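You operate a simulated robot arm through the tools that you are given. There is no shell and no other tool. Be economical: measure what you need, move in short steps, check, and stop when the job is done.

You are at the controls of a simulated robot arm. One attempt, no reset.

Task
Set the maroon trainer's belt to the green mark and lock it again.
Fine: key out and into its holder before you slacken the lock nut; the black knob's pointer ends on green, the nut tight; leave the rest alone.

It is judged by the outcome, as a careful person would: the job done as asked, and still so three seconds after it is handed in. It fails if anything else is knocked over, pushed out of place, dropped, spilled or broken.

Robot
A 6-joint arm with a fingered hand, hanging from a carriage that runs on a gantry, over the field with the corners [-2.459, 0.717], [-2.444, -0.763], [0.056, -0.738], [0.041, 0.742] (x, y) and turns from -6.004 to 6.004 rad about z. Base frame: it is fixed where the carriage stands at the start and does not move with it; the origin is on the floor, on the carriage's upright axis, x ahead of it, y to its left, z up. Lengths are in m, angles in rad, forces in N, time in s.
Its first joint turns from -2.897 to 2.897 rad. Places, roughly: inside of the key holder on the maroon trainer pan [0.6, 0.3, 0.7]; maroon trainer belt lock nut [0.5, -0.1, 0.7]; maroon trainer black belt knob [0.5, -0.3, 0.7]; maroon trainer black clamp [1, 0.4, 0.8]; maroon trainer blue fan lever [0.5, -0.4, 0.8]; maroon trainer dipstick [0.7, -0.2, 0.9]; maroon trainer engine [0.8, 0, 0.7]; maroon trainer fuel tap [0.5, -0.4, 0.5]; maroon trainer ignition switch [0.6, 0.4, 0.7]; maroon trainer oil filler [0.9, 0.2, 0.9]; maroon trainer oil filter [1.1, 0.2, 0.8]; maroon trainer radiator cap [0.7, -0.4, 1]; maroon trainer red brake pedal [0.5, 0.4, 0.1]; maroon trainer red clamp [1.1, 0.4, 0.8]; maroon trainer red fuel cap [0.7, -0.5, 0.5]; maroon trainer start button [0.5, 0.3, 0.7]. Payload 3.7 kg.
Tool frame: the origin (TCP) lies between the finger pads and is the grasp point; the fingertips stand 0.026 m ahead of it; z points along the fingers, y is the line along which they close. Largest opening 0.156 m; the body of the gripper starts 0.073 m behind the TCP. The gripper is a hand of 4 fingers: y runs from the thumb to the fingers, the wrist lies at [0, 0, -0.239] in the tool frame.
Orientation is that of the tool frame in the base frame, as [roll, pitch, yaw] about the fixed x, y, z axes, in that order (R = Rz(yaw) Ry(pitch) Rx(roll)). With the fingers straight down and closing along the base's y, the tool's x points along the base's -x, its y along +y and its z along -z.

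Tools
- The arm moves only by the tool play_rows. Its argument "moves" is a list of rows, each an object (a shift or turn left out is 0) with "turn": the turn, a rotation vector about the tool's x, y, z in rad, a list of three; "xyz": the shift along the tool's x, y, z in m, a list of three. In form: [{"turn": [rx, ry, rz], "xyz": [x, y, z]}, ...]. A call has 1 to 20 rows; each row shifts and turns the commanded pose from where the row before left it, along the tool's axes as they then stand. Each row takes 0.2 s and may step no farther than 0.05 m and 0.15 rad from the row before; otherwise, the whole call is refused. Where a pose cannot be reached the arm comes as near as it can. A force on the tool above 40 N (or 10 N above the force at the start of the call, whichever is more), or a blocked arm, ends the call early, and 0.2 s more pass. In this call time passes only in rows, and 0.2 s behind the last. The reply holds the time, the measured pose of the TCP, the force on the tool along the base axes, the opening and the grip force, in the units named above and with some noise, with the torque about the TCP (base axes, N m) and any sound that the robot's microphone picked up, and new pictures: "views" is both (left out), scene, wrist or none.
- Cameras (640 x 400 px; columns grow to the right, rows downward): "scene" is now at [0.2575, -0.0181, 1.6888]; the picture's right is [-0.28, -0.96, 0.00], its down [-0.88, 0.25, -0.41] and it looks along [0.40, -0.11, -0.91] (base axes); focal length 253 px, centre (320, 200). "wrist" rides on the gripper at [0.058, -0.058, -0.091] in the tool frame; the picture's right is [0.71, 0.71, 0.00], its down [-0.53, 0.53, -0.67] and it looks along [-0.47, 0.47, 0.74] (tool axes); focal length 265 px, centre (320, 200). There is no depth. A picture from a camera that has moved, and an enlarged one, comes with that camera's place and axes in the base frame and with its lens.
- raise_lower(by): slides the trunk up (or, below 0, down) by that many m; the arm and the scene camera ride with it, the base frame stays. It gives what a move gives, with no picture.
- drive_base(legs): drives the robot by 1 to 6 legs, each [ahead, left, turn to the left] in m, m and rad, along the robot's own axes; the way and the turn of a leg run together, so that a leg with both is an arc; at most 1.5 m and 3.142 rad a leg. The arm and the cameras ride along, it lands a little off, and it stops where it bumps. It keeps to its track: a leg is cut to what the track allows. It gives what a move gives, and a new picture of the scene camera.
- move_fingers(finger1, finger2, finger3, thumb_bend): sets how far each is bent, from 0 (flat) to 1 (curled in); at 0.3 the hand is open as for a grip, at 0.7 the pads meet at the TCP. One left out holds its place. A second passes; each finger stops where it meets its share of the squeeze, and holds until it gets a number again. It is the only way to open and close the hand. It gives what a move gives, with no picture; readings hold the bend of each and the force on the fingers (four entries, about 0 where the hand has none), thumb and palm.
- pan_tilt(pan, tilt): turns the head with the scene camera to pan (to the left, within 2.705 rad either way) and tilt (down, from -0.506 to 1.204), counted from straight ahead of the robot. It gives what a move gives, and a new picture of the scene camera.
- inspect(camera, box): a new picture of the part [left, top, right, bottom] of that camera's present view, enlarged. The clock stands still meanwhile.
- hand_in(): hands the job in; it is judged then, once.

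Go step by step. Nothing tells you exact positions but the pictures and the camera data: compare them with the known pose of the tool, close in by small moves and look again before you grip or let go. The budget is 120 turns and 260 pictures, counting those below and the enlarged ones. Unless the task says otherwise, let go and move clear before handing in, and close with one line.

The tools are called after ">>>" as a command line: name --argument value ..., lists and objects as JSON in quotes. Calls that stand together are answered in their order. play_rows: Moves the arm, as the interface text tells. Its arguments: {"type":"object","properties":{"moves":{"type":"array","items":{"type":"object","properties":{"turn":{"type":"array","items":{"type":"number"}},"xyz":{"type":"array","items":{"type":"number"}}}}},"views":{"type":"string","enum":["both","scene","wrist","none"]}},"required":["moves"]} The other tools are called the same way: raise_lower (by) slides the trunk up or down; move_fingers (finger1, finger2, finger3, thumb_bend) moves the fingers one by one; drive_base (legs) drives the base; pan_tilt (pan, tilt) turns the head that bears the scene camera; inspect (camera, box) takes an enlarged picture of a part of a camera's view; hand_in () hands the job in.

At the start:

```text
t: 0.0
position: [0.4071, -0.1671, 1.0197]
tcp_rot: [3.141, -0.001, -3.141]
ft_force: [0.0, 0.8, -0.8]
torque: [0.02, -0.02, -0.01]
opening: 0.1558
grasp_force: 0.0
shape: jaw
bend: [0.3, 0.3, 0.3, 0.3]
finger forces: [0.0, 0.0, 0.0, 0.0, 0.0, 0.0]
trunk travel left (down, up): [-0.536, 0.143]
robot x, y, heading: [-0.0013, 0.0011, -0.002]
head pan, tilt: [-0.279, 1.145]
```

scene: 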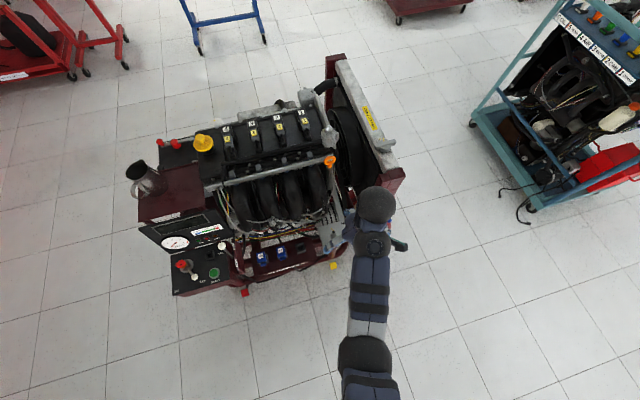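
wrist: 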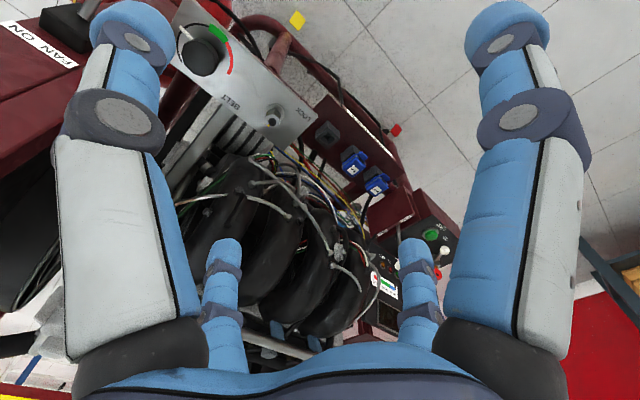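

I see the maroon trainer below with the belt plate (knob, lock nut) in the wrist view, and the panel with the key switch at the far left. I'll look closer at the panel and the plate.

>>> inspect --camera "scene" --box '[130, 210, 290, 310]'

>>> inspect --camera "wrist" --box '[160, 0, 360, 140]'

>>> inspect --camera "wrist" --box '[340, 200, 480, 320]'

```text
4.00 times, centred on (210, 260) of scene
camera zoom: at [0.2575, -0.0181, 1.6888], right [-0.28, -0.96, 0.0], down [-0.88, 0.25, -0.41], along [0.4, -0.11, -0.91], focal length 1013 px, centre (760, -40)
```

zoom: 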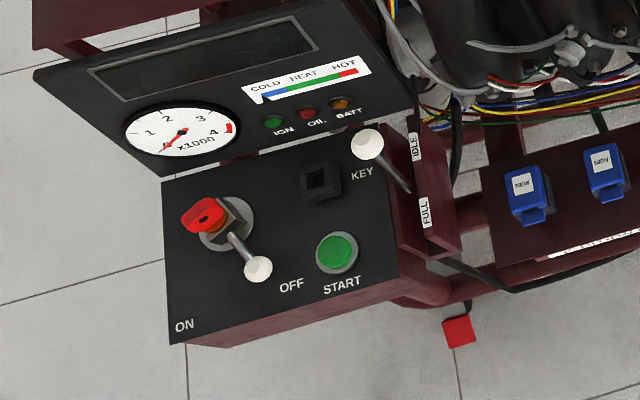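

```text
2.86 times, centred on (260, 70) of wrist
camera zoom: at [0.3482, -0.2233, 1.1113], right [-0.71, 0.71, 0.0], down [0.53, 0.53, 0.67], along [0.47, 0.47, -0.74], focal length 758 px, centre (491, 571)
```

zoom: 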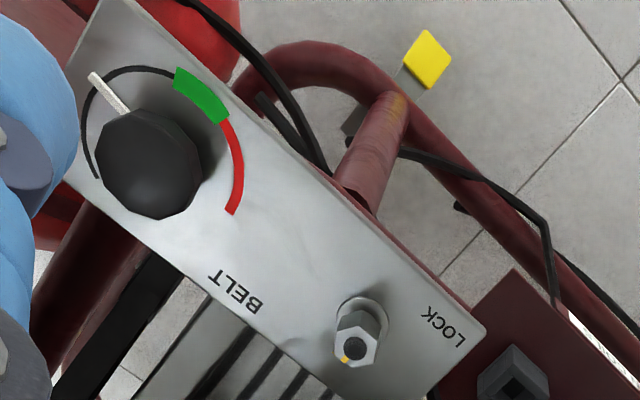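

```text
3.33 times, centred on (410, 260) of wrist
camera zoom: at [0.3482, -0.2233, 1.1113], right [-0.71, 0.71, 0.0], down [0.53, 0.53, 0.67], along [0.47, 0.47, -0.74], focal length 885 px, centre (20, 0)
```

zoom: 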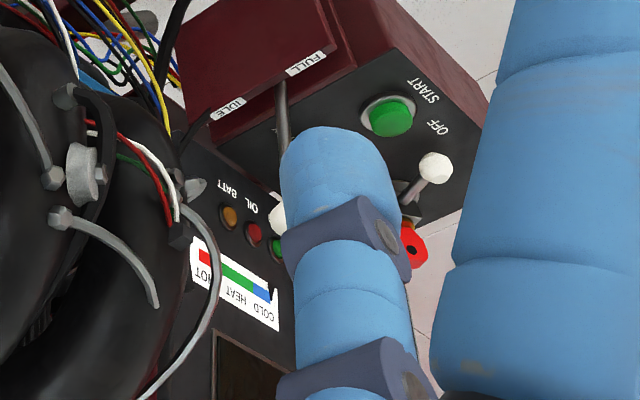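

The key (red head) sits in the ignition switch with its lever by OFF, the holder is the black square by "KEY", and the belt knob's pointer is short of green. I'll back off slightly and drive left to face the panel.

>>> drive_base --legs '[[-0.15, 0, 0], [0, 0.4, 0]]'

>>> pan_tilt --pan 0.0 --tilt 1.0

```text
t: 3.5
position: [0.262, 0.243, 1.0195]
tcp_rot: [-3.14, 0.0, -3.137]
ft_force: [-0.5, 0.4, -0.6]
torque: [0.01, -0.02, -0.04]
opening: 0.1558
grasp_force: 0.0
shape: jaw
bend: [0.3, 0.3, 0.3, 0.3]
finger forces: [0.0, 0.0, 0.0, 0.1, 0.0, 0.0]
trunk travel left (down, up): [-0.536, 0.143]
robot x, y, heading: [-0.1439, 0.4087, 0.006]
head pan, tilt: [-0.279, 1.145]
camera scene: at [0.1128, 0.3903, 1.6888], right [-0.27, -0.96, 0.0], down [-0.88, 0.25, -0.41], along [0.4, -0.11, -0.91], focal length 253 px, centre (320, 200)
```

scene: 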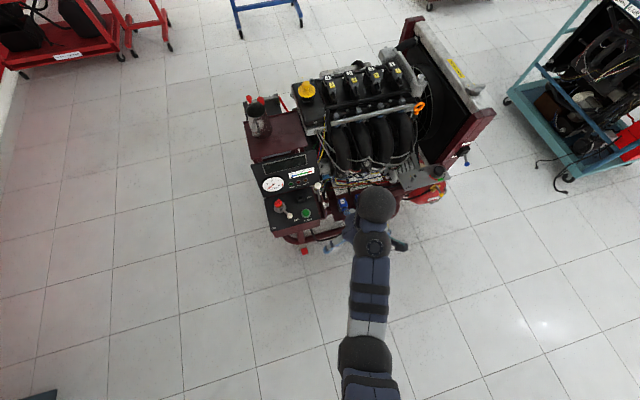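

```text
t: 4.3
position: [0.2624, 0.244, 1.0197]
tcp_rot: [3.141, 0.0, -3.136]
ft_force: [-0.6, -0.7, 0.8]
torque: [0.0, -0.02, -0.01]
opening: 0.1558
grasp_force: 0.1
shape: jaw
bend: [0.3, 0.3, 0.3, 0.3]
finger forces: [0.1, 0.0, 0.0, 0.0, 0.0, 0.1]
trunk travel left (down, up): [-0.536, 0.143]
robot x, y, heading: [-0.1476, 0.4085, 0.006]
head pan, tilt: [0.0, 1.0]
camera scene: at [0.1248, 0.4069, 1.6982], right [0.0, -1.0, 0.0], down [-0.84, 0.0, -0.54], along [0.54, 0.0, -0.84], focal length 253 px, centre (320, 200)
```

scene: 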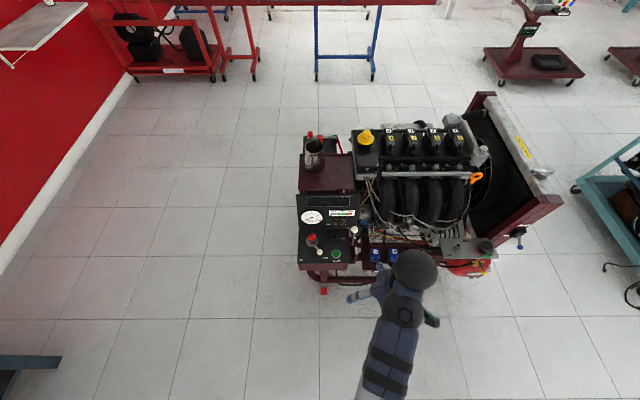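

>>> inspect --camera "scene" --box '[290, 195, 386, 265]'

>>> inspect --camera "scene" --box '[410, 215, 510, 285]'

```text
5.71 times, centred on (338, 230) of scene
camera zoom: at [0.1248, 0.4069, 1.6982], right [0.0, -1.0, 0.0], down [-0.84, 0.0, -0.54], along [0.54, 0.0, -0.84], focal length 1446 px, centre (217, 29)
```

zoom: 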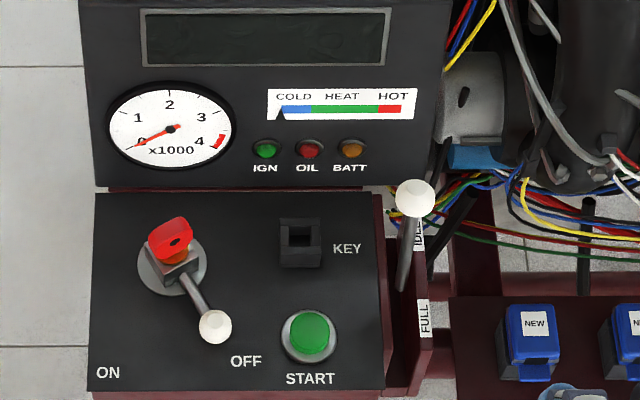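

```text
5.71 times, centred on (460, 250) of scene
camera zoom: at [0.1248, 0.4069, 1.6982], right [0.0, -1.0, 0.0], down [-0.84, 0.0, -0.54], along [0.54, 0.0, -0.84], focal length 1446 px, centre (-480, -86)
```

zoom: 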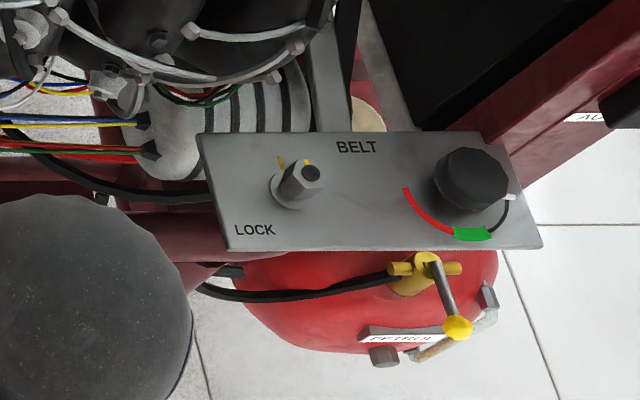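

The panel is about horizontal at z≈0.655, with the key head near (0.578, 0.445, 0.70) and the holder near (0.593, 0.346). I'll learn how the fingers are laid out by bending them in free air.

>>> move_fingers --finger1 0.6

>>> inspect --camera "wrist" --box '[0, 0, 640, 400]'

>>> move_fingers --finger1 0.7 --finger2 0.7 --finger3 0.7 --thumb_bend 0.7

>>> inspect --camera "wrist" --box '[0, 0, 640, 400]'

```text
t: 5.3
position: [0.2613, 0.2427, 1.0189]
tcp_rot: [-3.14, 0.001, -3.137]
ft_force: [0.0, 0.3, 0.4]
torque: [0.02, -0.01, 0.0]
opening: 0.0751
grasp_force: 0.0
shape: fingers
bend: [0.6, 0.3, 0.3, 0.3]
finger forces: [0.0, 0.0, 0.1, 0.0, 0.0, 0.1]
trunk travel left (down, up): [-0.536, 0.143]
robot x, y, heading: [-0.1462, 0.4085, 0.004]
head pan, tilt: [0.0, 1.0]
```

```text
1.00 times, centred on (320, 200) of wrist (not enlarged: the box is as wide or as high as the picture)
camera zoom: at [0.2045, 0.1855, 1.1114], right [-0.71, 0.7, 0.0], down [0.52, 0.53, 0.67], along [0.47, 0.47, -0.74], focal length 265 px, centre (320, 200)
```

zoom: 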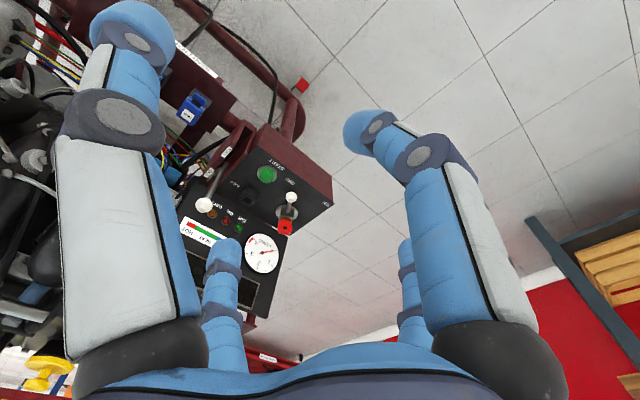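

```text
t: 6.3
position: [0.2629, 0.2427, 1.0174]
tcp_rot: [3.141, 0.0, -3.136]
ft_force: [-0.7, -0.7, 0.2]
torque: [0.01, -0.01, 0.0]
opening: 0.0
grasp_force: 0.0
shape: fingers
bend: [0.7, 0.68, 0.69, 0.69]
finger forces: [0.0, 0.0, 0.0, 0.0, 0.0, 0.0]
trunk travel left (down, up): [-0.536, 0.143]
robot x, y, heading: [-0.1457, 0.4038, 0.006]
head pan, tilt: [0.0, 1.0]
```

```text
1.00 times, centred on (320, 200) of wrist (not enlarged: the box is as wide or as high as the picture)
camera zoom: at [0.2045, 0.1855, 1.1114], right [-0.71, 0.7, 0.0], down [0.52, 0.53, 0.67], along [0.47, 0.47, -0.74], focal length 265 px, centre (320, 200)
```

zoom: 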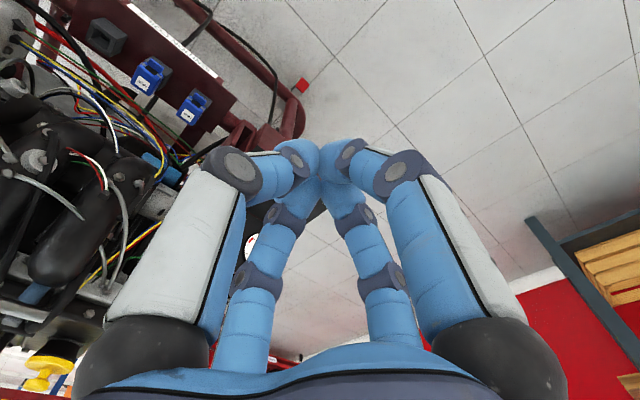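

The hand has four radial digits: thumb at −y, finger1 at +x, finger2 at +y, finger3 at −x of the tool. I'll open it, drive forward, and bring the hand over the key at a safe height.

>>> move_fingers --finger1 0.3 --finger2 0.3 --finger3 0.3 --thumb_bend 0.3

>>> drive_base --legs '[[0.18, 0.0, 0]]'

>>> play_rows --moves '[{"xyz": [0, 0.04, 0]}, {"xyz": [0, 0.04, 0]}, {"xyz": [0, 0.04, 0]}, {"xyz": [0, 0.04, 0]}, {"xyz": [0, 0.04, 0]}]'

```text
t: 7.3
position: [0.2628, 0.244, 1.0182]
tcp_rot: [3.141, 0.0, -3.136]
ft_force: [-0.5, 0.1, 1.6]
torque: [-0.02, 0.01, 0.0]
opening: 0.1063
grasp_force: 0.0
shape: fingers
bend: [0.3, 0.3, 0.3, 0.3]
finger forces: [0.0, 0.0, 0.1, 0.0, 0.1, 0.1]
trunk travel left (down, up): [-0.536, 0.143]
robot x, y, heading: [-0.1448, 0.4073, 0.003]
head pan, tilt: [0.0, 1.0]
```

```text
t: 8.8
position: [0.4352, 0.2433, 1.0203]
tcp_rot: [-3.141, -0.001, -3.136]
ft_force: [-0.5, 0.4, 0.3]
torque: [-0.02, -0.01, 0.01]
opening: 0.1066
grasp_force: 0.0
shape: fingers
bend: [0.3, 0.3, 0.3, 0.3]
finger forces: [0.0, 0.0, 0.0, 0.0, 0.0, 0.1]
trunk travel left (down, up): [-0.536, 0.143]
robot x, y, heading: [0.0267, 0.4049, 0.01]
head pan, tilt: [0.0, 1.0]
camera scene: at [0.2978, 0.4077, 1.6983], right [0.0, -1.0, 0.0], down [-0.84, 0.0, -0.54], along [0.54, 0.0, -0.84], focal length 253 px, centre (320, 200)
```

scene: 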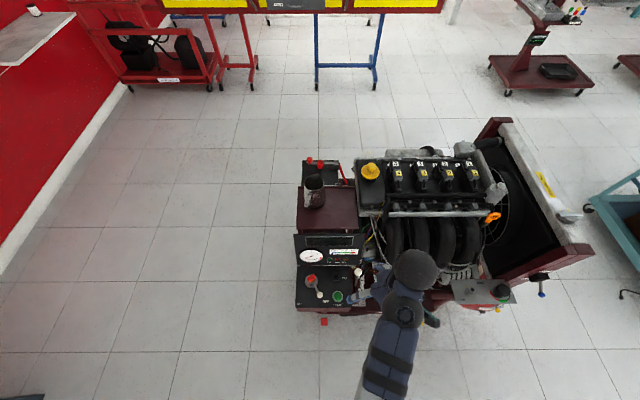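

```text
t: 9.9
position: [0.4413, 0.4459, 1.0082]
tcp_rot: [-3.14, -0.002, -3.139]
ft_force: [-0.7, 0.3, 0.2]
torque: [-0.04, 0.01, 0.01]
opening: 0.1063
grasp_force: 0.0
shape: fingers
bend: [0.3, 0.3, 0.3, 0.3]
finger forces: [0.1, 0.0, 0.0, 0.0, 0.0, 0.1]
out of reach, approached as far as the arm can: row 2, 4
trunk travel left (down, up): [-0.536, 0.143]
robot x, y, heading: [0.0332, 0.4082, 0.002]
head pan, tilt: [0.0, 1.0]
camera scene: at [0.2979, 0.4076, 1.6983], right [0.0, -1.0, 0.0], down [-0.84, 0.0, -0.54], along [0.54, 0.0, -0.84], focal length 253 px, centre (320, 200)
camera wrist: at [0.3827, 0.3888, 1.1005], right [-0.71, 0.7, 0.0], down [0.52, 0.53, 0.67], along [0.47, 0.47, -0.74], focal length 265 px, centre (320, 200)
```

scene: 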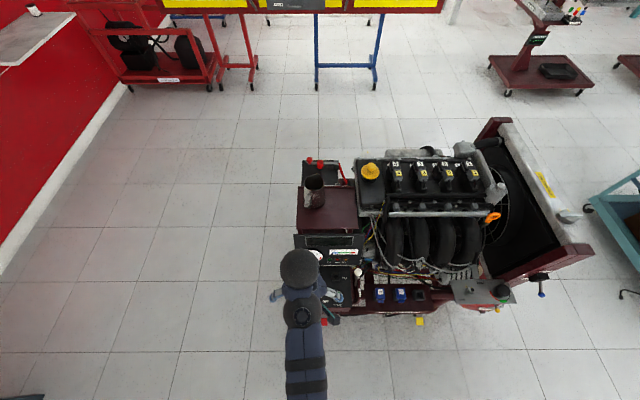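
wrist: 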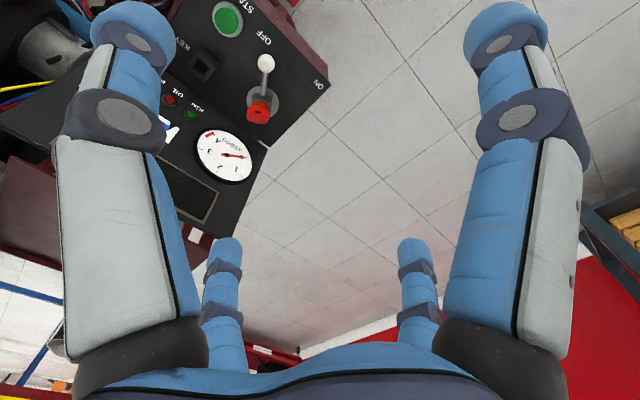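

The wrist camera sees the key from above-behind. I'll enlarge it, and lower the trunk some.

>>> inspect --camera "wrist" --box '[160, 0, 340, 130]'

>>> raise_lower --by -0.15

>>> play_rows --moves '[{"xyz": [-0.03, 0, 0]}, {"xyz": [-0.03, 0, 0]}, {"xyz": [-0.03, 0, 0]}]'

```text
3.08 times, centred on (250, 65) of wrist
camera zoom: at [0.3827, 0.3888, 1.1005], right [-0.71, 0.7, 0.0], down [0.52, 0.53, 0.67], along [0.47, 0.47, -0.74], focal length 817 px, centre (535, 615)
```

zoom: 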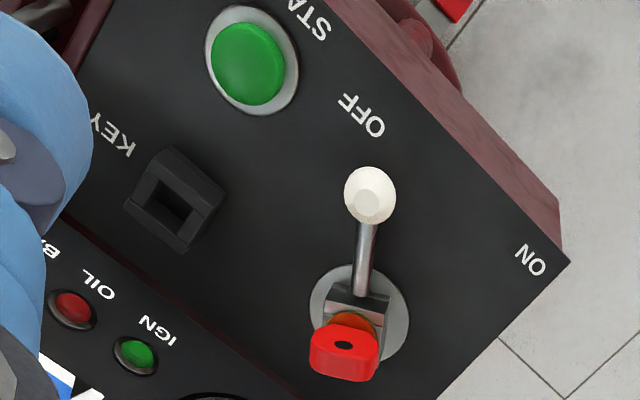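

```text
t: 11.7
position: [0.4407, 0.4454, 0.8572]
tcp_rot: [-3.14, 0.0, -3.137]
ft_force: [-0.9, 0.4, -0.4]
torque: [0.03, -0.01, -0.02]
opening: 0.1065
grasp_force: 0.1
shape: fingers
bend: [0.3, 0.3, 0.3, 0.3]
finger forces: [0.0, 0.0, 0.1, 0.1, 0.0, 0.1]
trunk travel left (down, up): [-0.386, 0.293]
robot x, y, heading: [0.0273, 0.4064, 0.001]
head pan, tilt: [0.0, 1.0]
```

```text
t: 12.5
position: [0.533, 0.4465, 0.8596]
tcp_rot: [-3.141, -0.001, -3.137]
ft_force: [0.0, 0.5, -0.4]
torque: [-0.02, 0.05, -0.01]
opening: 0.1062
grasp_force: 0.0
shape: fingers
bend: [0.3, 0.3, 0.3, 0.3]
finger forces: [0.1, 0.0, 0.0, 0.0, 0.1, 0.0]
trunk travel left (down, up): [-0.386, 0.293]
robot x, y, heading: [0.0299, 0.4112, 0.006]
head pan, tilt: [0.0, 1.0]
camera scene: at [0.298, 0.4077, 1.5483], right [0.0, -1.0, 0.0], down [-0.84, 0.0, -0.54], along [0.54, 0.0, -0.84], focal length 253 px, centre (320, 200)
camera wrist: at [0.4741, 0.3887, 0.9504], right [-0.71, 0.7, 0.0], down [0.52, 0.53, 0.67], along [0.47, 0.47, -0.74], focal length 265 px, centre (320, 200)
```

scene: 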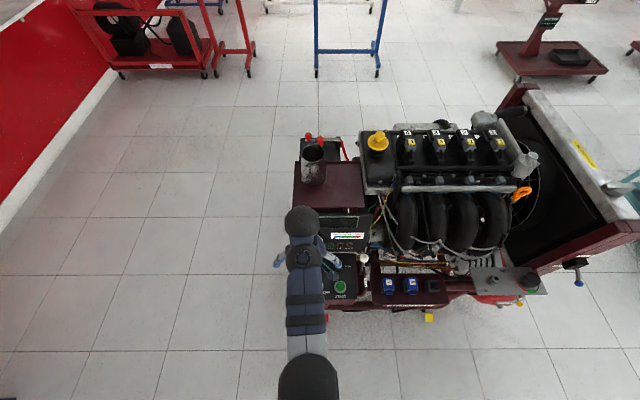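
wrist: 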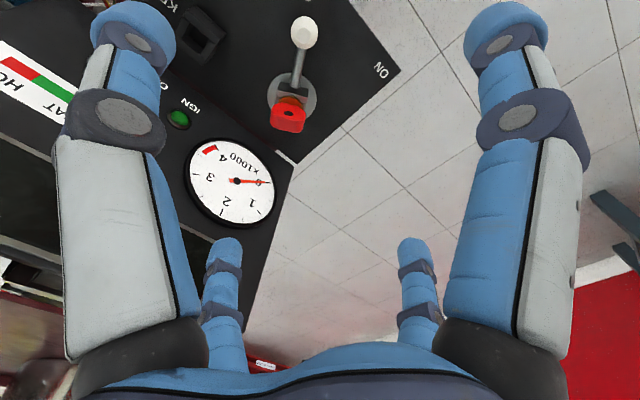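

Two views agree: the key is at (0.577, 0.445, 0.70), with its flat head facing the lever direction (about 30° off −x). I'll turn the hand so finger1 and finger3 face the flats, then close in.

>>> move_fingers --finger1 0.45 --finger2 0.35 --finger3 0.45 --thumb_bend 0.35

>>> play_rows --moves '[{"xyz": [-0.022, 0, 0.01], "turn": [0, 0, -0.131]}, {"xyz": [-0.022, 0, 0.01], "turn": [0, 0, -0.131]}, {"xyz": [0, 0, 0.02], "turn": [0, 0, -0.131]}, {"xyz": [0, 0, 0.02], "turn": [0, 0, -0.131]}]'

```text
t: 13.5
position: [0.5313, 0.4468, 0.8587]
tcp_rot: [3.141, -0.001, -3.135]
ft_force: [0.1, -0.8, 0.6]
torque: [0.01, -0.01, 0.01]
opening: 0.0806
grasp_force: 0.0
shape: fingers
bend: [0.45, 0.35, 0.45, 0.35]
finger forces: [0.0, 0.0, 0.0, 0.0, 0.1, 0.0]
trunk travel left (down, up): [-0.386, 0.293]
robot x, y, heading: [0.0323, 0.4074, 0.01]
head pan, tilt: [0.0, 1.0]
```

```text
t: 14.5
position: [0.567, 0.4482, 0.8033]
tcp_rot: [3.141, 0.002, -2.612]
ft_force: [0.4, 0.6, 0.2]
torque: [0.0, 0.03, -0.02]
opening: 0.0806
grasp_force: 0.1
shape: fingers
bend: [0.45, 0.35, 0.45, 0.35]
finger forces: [0.0, 0.1, 0.0, 0.1, 0.0, 0.1]
out of reach, approached as far as the arm can: row 4
trunk travel left (down, up): [-0.386, 0.293]
robot x, y, heading: [0.0242, 0.4092, 0.006]
head pan, tilt: [0.0, 1.0]
camera scene: at [0.2977, 0.4077, 1.5482], right [0.0, -1.0, 0.0], down [-0.84, 0.0, -0.54], along [0.54, 0.0, -0.84], focal length 253 px, centre (320, 200)
camera wrist: at [0.5473, 0.3699, 0.8959], right [-0.97, 0.25, 0.0], down [0.19, 0.72, 0.67], along [0.17, 0.65, -0.74], focal length 265 px, centre (320, 200)
```

scene: 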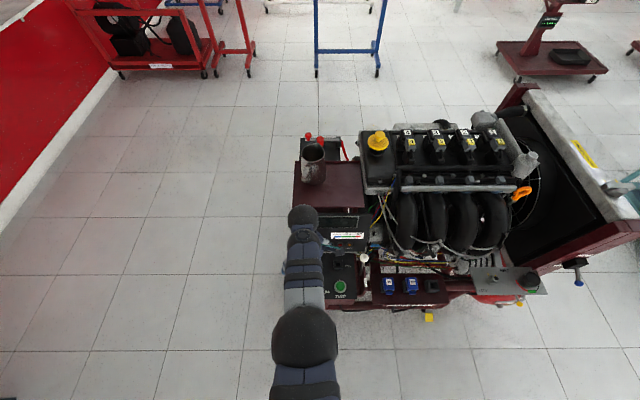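
wrist: 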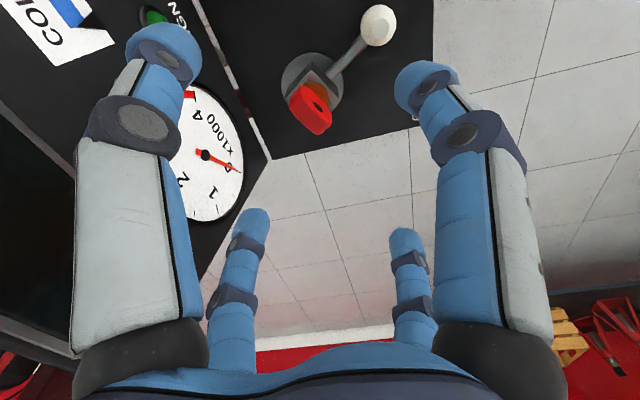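

The alignment with the lever and head looks right. I'm at the edge of reach, so I'll nudge the carriage ahead and trade trunk height for arm height.

>>> drive_base --legs '[[0.012, 0, 0]]'

>>> play_rows --moves '[{"xyz": [0, 0, -0.03]}]' --views "none"

>>> raise_lower --by -0.08

>>> play_rows --moves '[{"xyz": [0, 0, 0]}]' --views "wrist"

```text
t: 15.2
position: [0.581, 0.448, 0.8036]
tcp_rot: [-3.141, 0.001, -2.611]
ft_force: [0.0, 0.2, -0.3]
torque: [-0.01, 0.0, 0.03]
opening: 0.0807
grasp_force: 0.1
shape: fingers
bend: [0.45, 0.35, 0.45, 0.35]
finger forces: [0.0, 0.0, 0.0, 0.0, 0.0, 0.0]
trunk travel left (down, up): [-0.386, 0.293]
robot x, y, heading: [0.0391, 0.4058, 0.003]
head pan, tilt: [0.0, 1.0]
camera scene: at [0.3099, 0.4078, 1.5483], right [0.0, -1.0, 0.0], down [-0.84, 0.0, -0.54], along [0.54, 0.0, -0.84], focal length 253 px, centre (320, 200)
```

scene: 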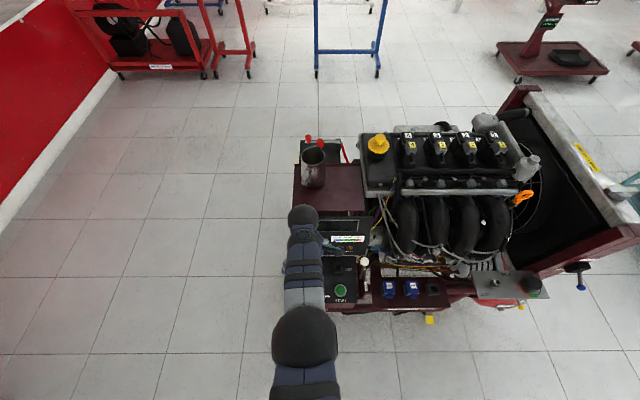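

```text
t: 15.7
position: [0.5797, 0.4485, 0.8359]
tcp_rot: [-3.141, -0.001, -2.612]
ft_force: [-0.2, -0.2, -0.3]
torque: [-0.01, 0.02, 0.01]
opening: 0.0804
grasp_force: 0.1
shape: fingers
bend: [0.45, 0.35, 0.45, 0.35]
finger forces: [0.0, 0.1, 0.1, 0.1, 0.0, 0.0]
trunk travel left (down, up): [-0.386, 0.293]
robot x, y, heading: [0.0407, 0.4066, 0.003]
head pan, tilt: [0.0, 1.0]
```

```text
t: 16.8
position: [0.5797, 0.4485, 0.7551]
tcp_rot: [-3.14, 0.0, -2.613]
ft_force: [-0.7, 0.5, 0.1]
torque: [0.01, 0.01, 0.0]
opening: 0.0803
grasp_force: 0.0
shape: fingers
bend: [0.45, 0.35, 0.45, 0.35]
finger forces: [0.1, 0.0, 0.1, 0.0, 0.0, 0.0]
trunk travel left (down, up): [-0.306, 0.373]
robot x, y, heading: [0.0418, 0.4133, 0.003]
head pan, tilt: [0.0, 1.0]
```

```text
t: 17.2
position: [0.5796, 0.4494, 0.7551]
tcp_rot: [-3.14, -0.001, -2.613]
ft_force: [-1.0, 0.3, -0.4]
torque: [0.01, 0.03, 0.0]
opening: 0.0804
grasp_force: 0.0
shape: fingers
bend: [0.45, 0.35, 0.45, 0.35]
finger forces: [0.0, 0.1, 0.0, 0.0, 0.0, 0.0]
trunk travel left (down, up): [-0.306, 0.373]
robot x, y, heading: [0.0417, 0.41, 0.004]
head pan, tilt: [0.0, 1.0]
camera wrist: at [0.5585, 0.3704, 0.8472], right [-0.97, 0.25, 0.0], down [0.19, 0.72, 0.67], along [0.17, 0.65, -0.74], focal length 265 px, centre (320, 200)
```

wrist: 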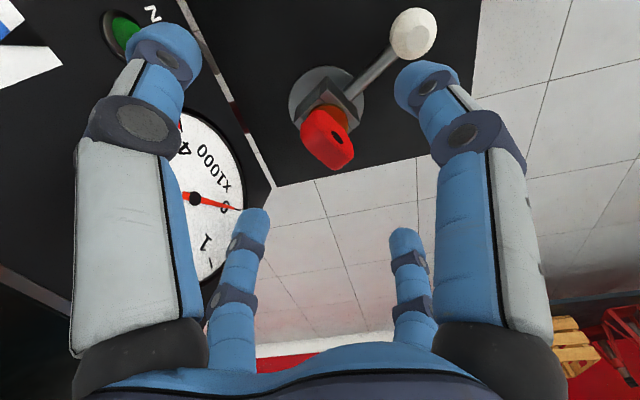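

The head spans about z 0.69–0.725, and the lever rod runs beneath at 0.67. I'll pre-bend finger1 and finger3 so they clear the lever knob, centre, and descend to z≈0.72.

>>> move_fingers --finger1 0.56 --finger3 0.52

>>> play_rows --moves '[{"xyz": [0.004, 0.002, 0.012]}, {"xyz": [0, 0, 0.012]}, {"xyz": [0, 0, 0.012]}]' --views "wrist"

```text
t: 18.2
position: [0.5785, 0.4477, 0.7552]
tcp_rot: [-3.141, 0.0, -2.612]
ft_force: [0.0, 0.1, 0.0]
torque: [0.02, 0.02, -0.02]
opening: 0.0694
grasp_force: 0.1
shape: fingers
bend: [0.56, 0.35, 0.52, 0.35]
finger forces: [0.0, 0.1, 0.1, 0.0, 0.1, 0.0]
trunk travel left (down, up): [-0.306, 0.373]
robot x, y, heading: [0.0412, 0.4119, 0.004]
head pan, tilt: [0.0, 1.0]
```

```text
t: 19.0
position: [0.5756, 0.4473, 0.718]
tcp_rot: [3.14, 0.0, -2.613]
ft_force: [-0.1, 0.2, 0.1]
torque: [-0.01, 0.01, -0.01]
opening: 0.0695
grasp_force: 0.2
shape: fingers
bend: [0.56, 0.35, 0.52, 0.35]
finger forces: [0.0, 0.0, 0.0, 0.1, 0.1, 0.0]
trunk travel left (down, up): [-0.306, 0.373]
robot x, y, heading: [0.0407, 0.405, 0.006]
head pan, tilt: [0.0, 1.0]
camera wrist: at [0.5545, 0.3693, 0.8111], right [-0.97, 0.25, 0.0], down [0.19, 0.72, 0.67], along [0.17, 0.65, -0.74], focal length 265 px, centre (320, 200)
```

wrist: 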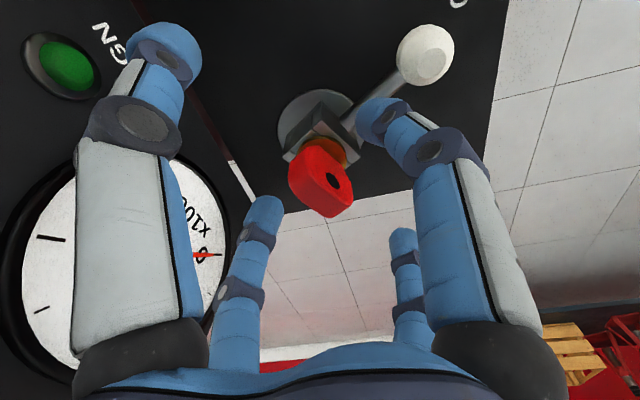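

The head is centred between the fingers. I'll go down a touch and close finger1 and finger3 on its flats.

>>> play_rows --moves '[{"xyz": [0, 0, 0.005]}]' --views "none"

>>> move_fingers --finger1 0.65 --finger3 0.65

>>> play_rows --moves '[{"xyz": [0, 0, 0]}]' --views "wrist"

```text
t: 19.4
position: [0.5765, 0.4476, 0.7148]
tcp_rot: [-3.142, 0.0, -2.614]
ft_force: [0.1, -0.9, 3.3]
torque: [-0.1, 0.09, 0.0]
opening: 0.0692
grasp_force: 1.7
shape: fingers
bend: [0.56, 0.35, 0.52, 0.35]
finger forces: [2.7, 0.1, 0.0, 0.0, 0.1, 0.0]
trunk travel left (down, up): [-0.306, 0.373]
robot x, y, heading: [0.0401, 0.4104, 0.002]
head pan, tilt: [0.0, 1.0]
```

```text
t: 20.4
position: [0.5741, 0.4469, 0.7131]
tcp_rot: [-3.141, -0.001, -2.612]
ft_force: [-1.4, -0.7, 0.5]
torque: [-0.05, 0.05, 0.02]
opening: 0.0653
grasp_force: 2.0
shape: fingers
bend: [0.62, 0.35, 0.64, 0.35]
finger forces: [3.6, 0.0, 0.9, 0.0, 0.0, 0.0]
trunk travel left (down, up): [-0.306, 0.373]
robot x, y, heading: [0.04, 0.4077, 0.001]
head pan, tilt: [0.0, 1.0]
```

```text
t: 20.8
position: [0.5753, 0.4472, 0.7138]
tcp_rot: [3.141, 0.0, -2.612]
ft_force: [-1.8, -0.5, 1.5]
torque: [-0.01, 0.1, -0.01]
opening: 0.065
grasp_force: 2.1
shape: fingers
bend: [0.62, 0.35, 0.64, 0.35]
finger forces: [3.7, 0.1, 1.0, 0.0, 0.0, 0.1]
trunk travel left (down, up): [-0.306, 0.373]
robot x, y, heading: [0.0406, 0.4047, 0.011]
head pan, tilt: [0.0, 1.0]
camera wrist: at [0.554, 0.3689, 0.8057], right [-0.97, 0.25, 0.0], down [0.19, 0.72, 0.67], along [0.17, 0.65, -0.74], focal length 265 px, centre (320, 200)
```

wrist: 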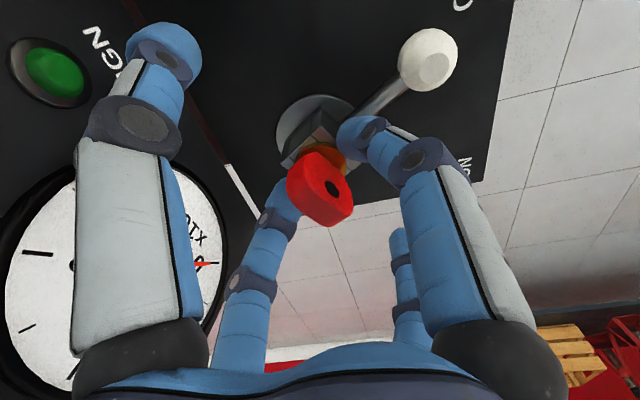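

Finger1's tip is touching the lever's rod, so I'll lift some 7 mm and close again.

>>> move_fingers --finger1 0.58 --finger3 0.6

>>> play_rows --moves '[{"xyz": [0, 0, -0.008]}]' --views "none"

>>> move_fingers --finger1 0.66 --finger3 0.66

>>> play_rows --moves '[{"xyz": [0, 0, 0]}]' --views "wrist"

```text
t: 21.8
position: [0.5763, 0.4469, 0.7136]
tcp_rot: [3.141, 0.0, -2.612]
ft_force: [0.4, -0.4, 1.1]
torque: [-0.04, 0.03, 0.01]
opening: 0.0682
grasp_force: 1.0
shape: fingers
bend: [0.57, 0.35, 0.6, 0.35]
finger forces: [1.1, 0.1, 0.0, 0.0, 0.0, 0.1]
trunk travel left (down, up): [-0.306, 0.373]
robot x, y, heading: [0.0441, 0.4118, -0.0]
head pan, tilt: [0.0, 1.0]
```

```text
t: 22.2
position: [0.575, 0.4471, 0.7226]
tcp_rot: [-3.141, 0.0, -2.613]
ft_force: [0.6, 0.2, -0.1]
torque: [-0.03, 0.01, -0.01]
opening: 0.0683
grasp_force: 0.1
shape: fingers
bend: [0.57, 0.35, 0.6, 0.35]
finger forces: [0.0, 0.0, 0.0, 0.0, 0.0, 0.1]
trunk travel left (down, up): [-0.306, 0.373]
robot x, y, heading: [0.0421, 0.4102, 0.007]
head pan, tilt: [0.0, 1.0]
```

```text
t: 23.2
position: [0.576, 0.4481, 0.722]
tcp_rot: [-3.141, -0.001, -2.612]
ft_force: [-0.3, -0.8, -0.3]
torque: [-0.03, -0.02, -0.02]
opening: 0.0632
grasp_force: 0.0
shape: fingers
bend: [0.66, 0.35, 0.66, 0.35]
finger forces: [0.0, 0.0, 0.0, 0.0, 0.0, 0.0]
trunk travel left (down, up): [-0.306, 0.373]
robot x, y, heading: [0.0398, 0.4082, 0.003]
head pan, tilt: [0.0, 1.0]
```

```text
t: 23.6
position: [0.5751, 0.4487, 0.7225]
tcp_rot: [3.141, 0.002, -2.612]
ft_force: [-0.2, -0.5, -0.2]
torque: [0.01, -0.01, 0.01]
opening: 0.0632
grasp_force: 0.1
shape: fingers
bend: [0.66, 0.35, 0.66, 0.35]
finger forces: [0.1, 0.1, 0.0, 0.0, 0.0, 0.0]
trunk travel left (down, up): [-0.306, 0.373]
robot x, y, heading: [0.037, 0.4085, 0.008]
head pan, tilt: [0.0, 1.0]
camera wrist: at [0.5543, 0.3695, 0.8139], right [-0.97, 0.25, 0.0], down [0.19, 0.72, 0.67], along [0.17, 0.65, -0.74], focal length 265 px, centre (320, 200)
```

wrist: 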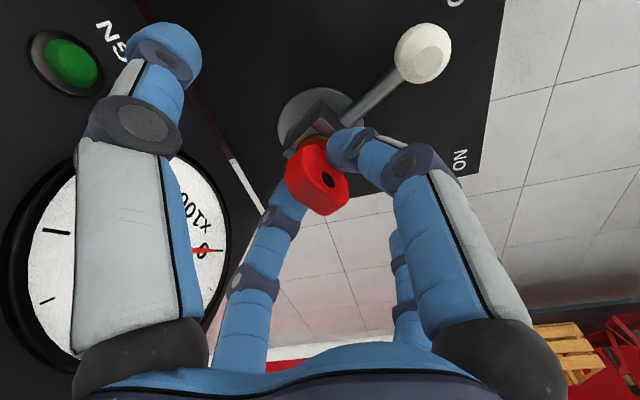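

Both fingers are now free of the lever and flank the head. Closing firmly.

>>> move_fingers --finger1 0.8 --finger3 0.8

>>> inspect --camera "wrist" --box '[200, 60, 460, 240]'

```text
t: 24.6
position: [0.5747, 0.4478, 0.721]
tcp_rot: [3.14, 0.0, -2.612]
ft_force: [-0.1, -0.3, -1.2]
torque: [-0.01, 0.01, 0.01]
opening: 0.0625
grasp_force: 10.7
shape: fingers
bend: [0.66, 0.35, 0.67, 0.35]
finger forces: [10.4, 0.0, 9.8, 0.1, 0.0, 0.1]
trunk travel left (down, up): [-0.306, 0.373]
robot x, y, heading: [0.0368, 0.4103, 0.001]
head pan, tilt: [0.0, 1.0]
```

```text
2.22 times, centred on (330, 150) of wrist
camera zoom: at [0.5541, 0.3695, 0.8138], right [-0.97, 0.25, 0.0], down [0.19, 0.72, 0.67], along [0.17, 0.65, -0.74], focal length 590 px, centre (298, 311)
```

zoom: 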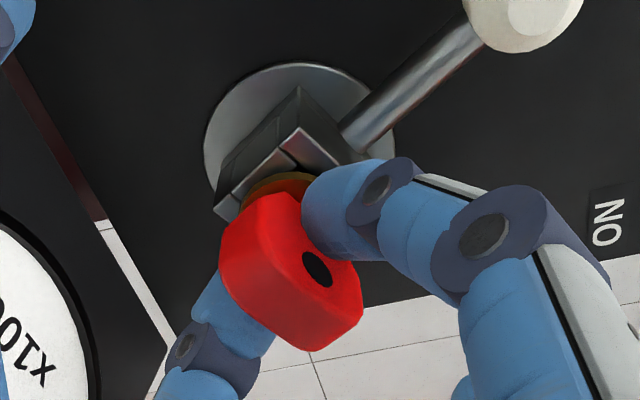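

The key head is gripped on its flats with ~10 N. Pulling straight up.

>>> play_rows --moves '[{"xyz": [0, 0, -0.01]}, {"xyz": [0, 0, -0.015]}, {"xyz": [0, 0, -0.02]}, {"xyz": [0, 0, -0.02]}]' --views "wrist"

```text
t: 25.6
position: [0.5736, 0.4488, 0.7881]
tcp_rot: [-3.141, 0.0, -2.61]
ft_force: [0.9, -0.8, -0.1]
torque: [-0.04, 0.0, 0.02]
opening: 0.0629
grasp_force: 9.9
shape: fingers
bend: [0.66, 0.35, 0.67, 0.35]
finger forces: [10.2, 0.0, 9.9, 0.0, 0.0, 0.0]
trunk travel left (down, up): [-0.306, 0.373]
robot x, y, heading: [0.0384, 0.4065, 0.006]
head pan, tilt: [0.0, 1.0]
camera wrist: at [0.553, 0.3693, 0.8794], right [-0.97, 0.25, 0.0], down [0.19, 0.72, 0.67], along [0.17, 0.65, -0.74], focal length 265 px, centre (320, 200)
```

wrist: 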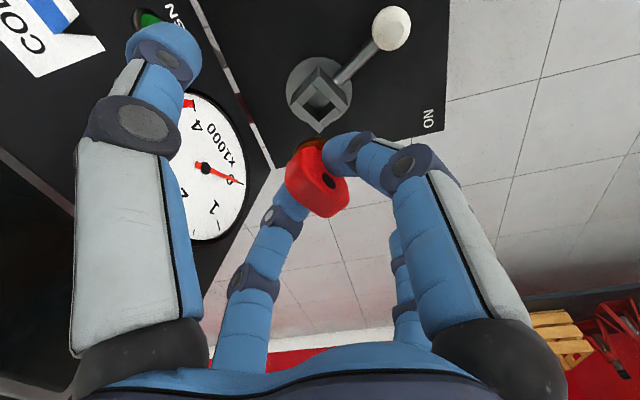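

The key is out. Its stem looks square, so I'll turn the hand back square with the holder, tuck the thumb in (the throttle lever knob stands near (0.58, 0.268, 0.76)), and move over the holder.

>>> move_fingers --finger2 0.5 --thumb_bend 0.63

>>> play_rows --moves '[{"xyz": [0, 0, -0.01], "turn": [0, 0, 0.131]}, {"turn": [0, 0, 0.131]}, {"turn": [0, 0, 0.131]}, {"turn": [0, 0, 0.131]}, {"xyz": [-0.006, -0.02, 0]}, {"xyz": [-0.006, -0.02, 0]}, {"xyz": [0, -0.02, 0]}]' --views "both"

>>> inspect --camera "scene" --box '[260, 200, 400, 300]'

```text
t: 26.6
position: [0.5761, 0.4467, 0.7873]
tcp_rot: [3.14, 0.001, -2.613]
ft_force: [-0.3, 1.2, -0.4]
torque: [0.01, 0.0, -0.02]
opening: 0.011
grasp_force: 11.1
shape: fingers
bend: [0.66, 0.5, 0.67, 0.63]
finger forces: [10.4, 0.0, 10.2, 0.0, 0.8, 0.0]
trunk travel left (down, up): [-0.306, 0.373]
robot x, y, heading: [0.0389, 0.4055, 0.004]
head pan, tilt: [0.0, 1.0]
```

```text
t: 28.2
position: [0.5857, 0.3888, 0.7998]
tcp_rot: [3.141, 0.0, -3.137]
ft_force: [-0.1, -0.8, -0.6]
torque: [-0.05, 0.02, 0.06]
opening: 0.0111
grasp_force: 10.6
shape: fingers
bend: [0.66, 0.5, 0.67, 0.63]
finger forces: [10.5, 0.0, 10.2, 0.0, 0.7, 0.0]
trunk travel left (down, up): [-0.306, 0.373]
robot x, y, heading: [0.0395, 0.4036, 0.005]
head pan, tilt: [0.0, 1.0]
camera scene: at [0.3098, 0.4077, 1.4683], right [0.0, -1.0, 0.0], down [-0.84, 0.0, -0.54], along [0.54, 0.0, -0.84], focal length 253 px, centre (320, 200)
camera wrist: at [0.5282, 0.3311, 0.8909], right [-0.71, 0.7, 0.0], down [0.52, 0.53, 0.67], along [0.47, 0.47, -0.74], focal length 265 px, centre (320, 200)
```

scene: 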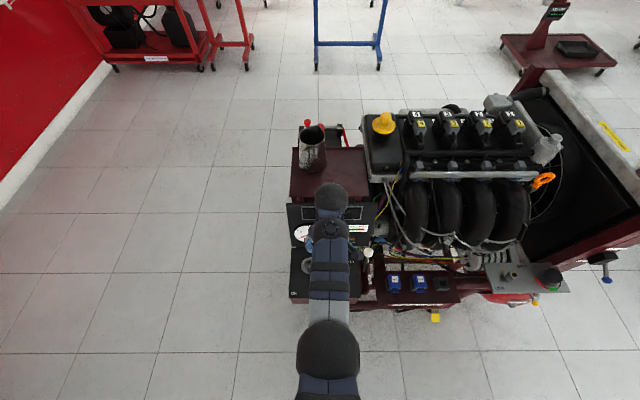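
wrist: 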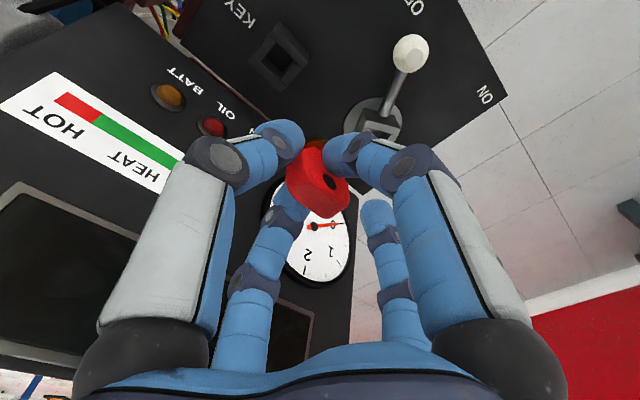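

```text
4.00 times, centred on (330, 250) of scene
camera zoom: at [0.3098, 0.4077, 1.4683], right [0.0, -1.0, 0.0], down [-0.84, 0.0, -0.54], along [0.54, 0.0, -0.84], focal length 1013 px, centre (280, 0)
```

zoom: 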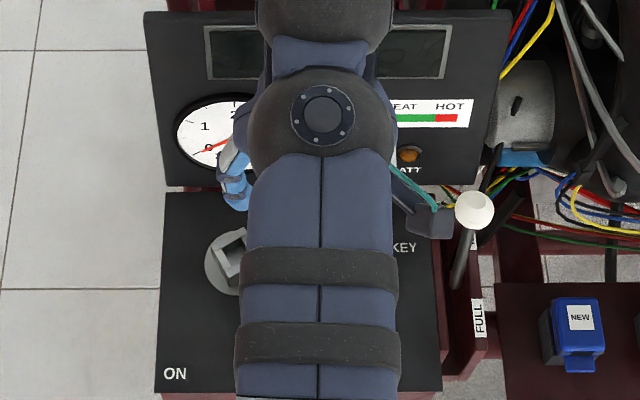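

Combining views, the holder's opening centre is about (0.587, 0.345) with its top near z 0.68. I'll move above it and look.

>>> play_rows --moves '[{"xyz": [-0.001, -0.022, 0]}, {"xyz": [-0.001, -0.022, 0]}, {"xyz": [0, 0, 0.02]}, {"xyz": [0, 0, 0.01]}]' --views "both"

>>> inspect --camera "wrist" --box '[220, 60, 420, 220]'

```text
t: 29.2
position: [0.59, 0.3457, 0.7685]
tcp_rot: [-3.141, -0.002, -3.137]
ft_force: [-0.5, 0.4, -0.4]
torque: [0.03, -0.01, 0.01]
opening: 0.0111
grasp_force: 10.6
shape: fingers
bend: [0.66, 0.5, 0.67, 0.63]
finger forces: [10.2, 0.1, 10.1, 0.1, 0.7, 0.1]
trunk travel left (down, up): [-0.306, 0.373]
robot x, y, heading: [0.0395, 0.4071, 0.006]
head pan, tilt: [0.0, 1.0]
camera scene: at [0.3098, 0.4078, 1.4683], right [0.0, -1.0, 0.0], down [-0.84, 0.0, -0.54], along [0.54, 0.0, -0.84], focal length 253 px, centre (320, 200)
camera wrist: at [0.5313, 0.2881, 0.86], right [-0.71, 0.7, 0.0], down [0.52, 0.53, 0.67], along [0.47, 0.47, -0.74], focal length 265 px, centre (320, 200)
```

scene: 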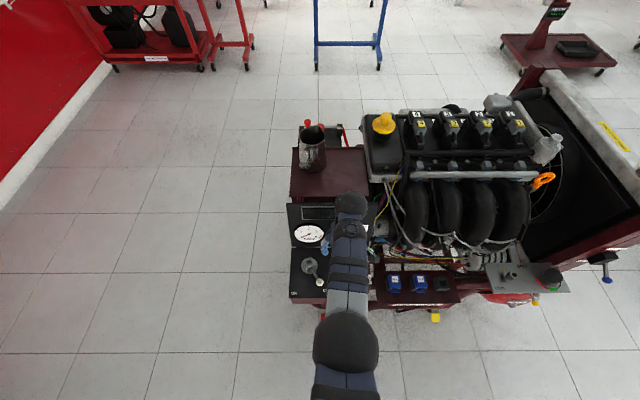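
wrist: 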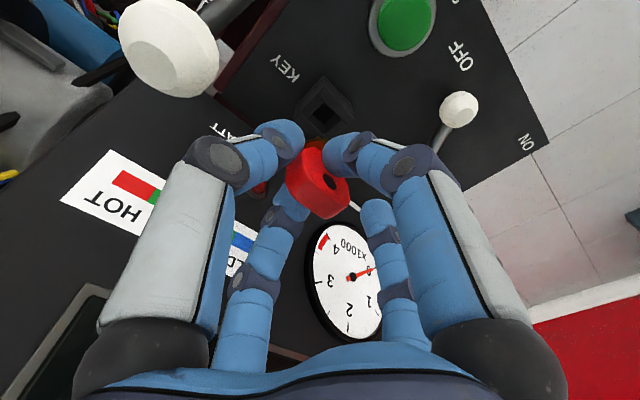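

```text
2.50 times, centred on (320, 140) of wrist
camera zoom: at [0.5313, 0.2881, 0.86], right [-0.71, 0.7, 0.0], down [0.52, 0.53, 0.67], along [0.47, 0.47, -0.74], focal length 664 px, centre (320, 350)
```

zoom: 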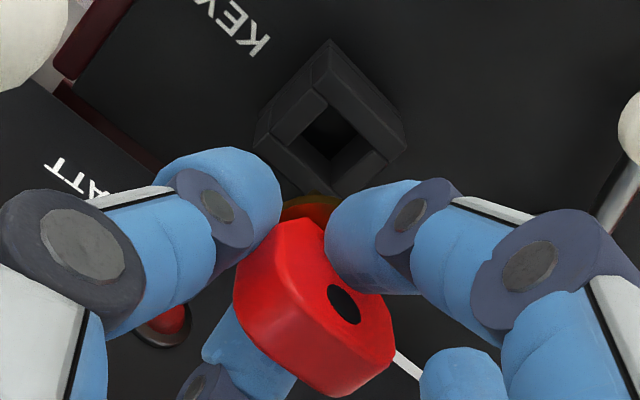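

The hole is slightly off the key's axis, by about (−4, +1.5) mm. I'll correct that and descend partway.

>>> play_rows --moves '[{"xyz": [0.004, 0.0015, 0]}, {"xyz": [0, 0, 0.01]}, {"xyz": [0, 0, 0.008]}]' --views "none"

>>> inspect --camera "wrist" --box '[220, 60, 420, 220]'

```text
t: 30.0
position: [0.5848, 0.3457, 0.7489]
tcp_rot: [-3.141, 0.002, -3.136]
ft_force: [0.5, -0.1, -0.6]
torque: [0.02, -0.01, 0.02]
opening: 0.0114
grasp_force: 10.5
shape: fingers
bend: [0.66, 0.5, 0.67, 0.63]
finger forces: [10.2, 0.0, 10.1, 0.0, 0.7, 0.1]
trunk travel left (down, up): [-0.306, 0.373]
robot x, y, heading: [0.042, 0.4053, 0.006]
head pan, tilt: [0.0, 1.0]
```

```text
2.50 times, centred on (320, 140) of wrist
camera zoom: at [0.527, 0.2881, 0.8412], right [-0.71, 0.7, 0.0], down [0.52, 0.53, 0.67], along [0.47, 0.47, -0.74], focal length 664 px, centre (320, 350)
```

zoom: 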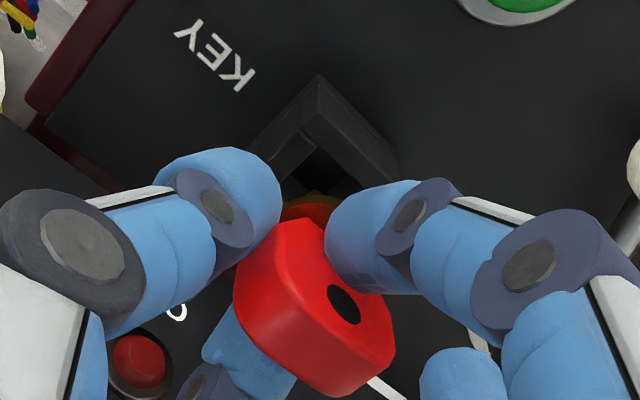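

Laterally it is lined up and in depth it looks right within a couple of mm. I'll feel my way down in small steps.

>>> play_rows --moves '[{"xyz": [0, 0, 0.004]}, {"xyz": [0, 0, 0.004]}, {"xyz": [0, 0, 0.004]}]' --views "none"

>>> inspect --camera "wrist" --box '[220, 60, 420, 220]'

```text
t: 30.8
position: [0.5851, 0.3452, 0.7364]
tcp_rot: [3.141, 0.0, -3.136]
ft_force: [-0.6, -0.7, -0.6]
torque: [-0.03, -0.01, 0.0]
opening: 0.0111
grasp_force: 10.4
shape: fingers
bend: [0.66, 0.5, 0.67, 0.63]
finger forces: [10.0, 0.0, 10.1, 0.0, 0.6, 0.0]
trunk travel left (down, up): [-0.306, 0.373]
robot x, y, heading: [0.0403, 0.4062, 0.006]
head pan, tilt: [0.0, 1.0]
```

```text
2.50 times, centred on (320, 140) of wrist
camera zoom: at [0.527, 0.2883, 0.8282], right [-0.71, 0.7, 0.0], down [0.52, 0.53, 0.67], along [0.47, 0.47, -0.74], focal length 664 px, centre (320, 350)
```

zoom: 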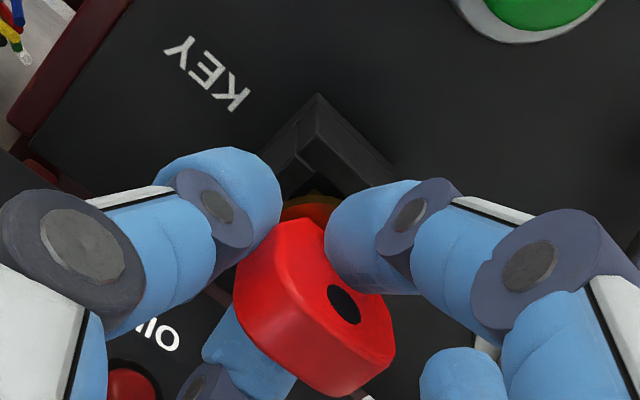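

>>> play_rows --moves '[{"xyz": [0, 0, 0.003]}, {"xyz": [0, 0, 0.003]}, {"xyz": [0, 0, 0.003]}]' --views "none"

>>> inspect --camera "wrist" --box '[220, 60, 420, 220]'

```text
t: 31.6
position: [0.584, 0.3467, 0.7305]
tcp_rot: [3.14, 0.003, -3.136]
ft_force: [1.3, 0.2, 1.2]
torque: [-0.03, -0.01, -0.06]
opening: 0.0111
grasp_force: 11.1
shape: fingers
bend: [0.66, 0.5, 0.67, 0.63]
finger forces: [9.3, 0.0, 12.0, 0.0, 0.7, 0.0]
out of reach, approached as far as the arm can: row 3
trunk travel left (down, up): [-0.306, 0.373]
robot x, y, heading: [0.0405, 0.4076, 0.011]
head pan, tilt: [0.0, 1.0]
```

```text
2.50 times, centred on (320, 140) of wrist
camera zoom: at [0.525, 0.2883, 0.8218], right [-0.71, 0.7, 0.0], down [0.52, 0.53, 0.67], along [0.47, 0.47, -0.74], focal length 664 px, centre (320, 350)
```

zoom: 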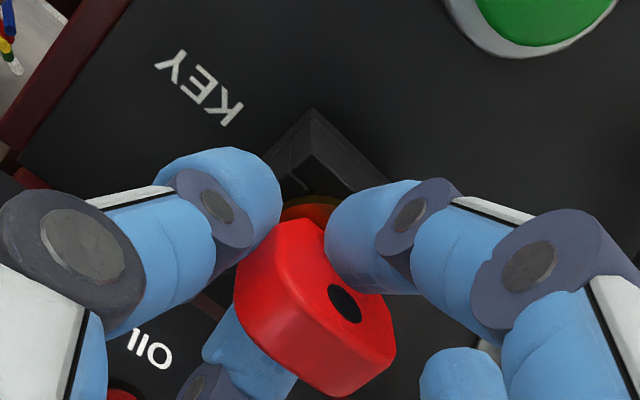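

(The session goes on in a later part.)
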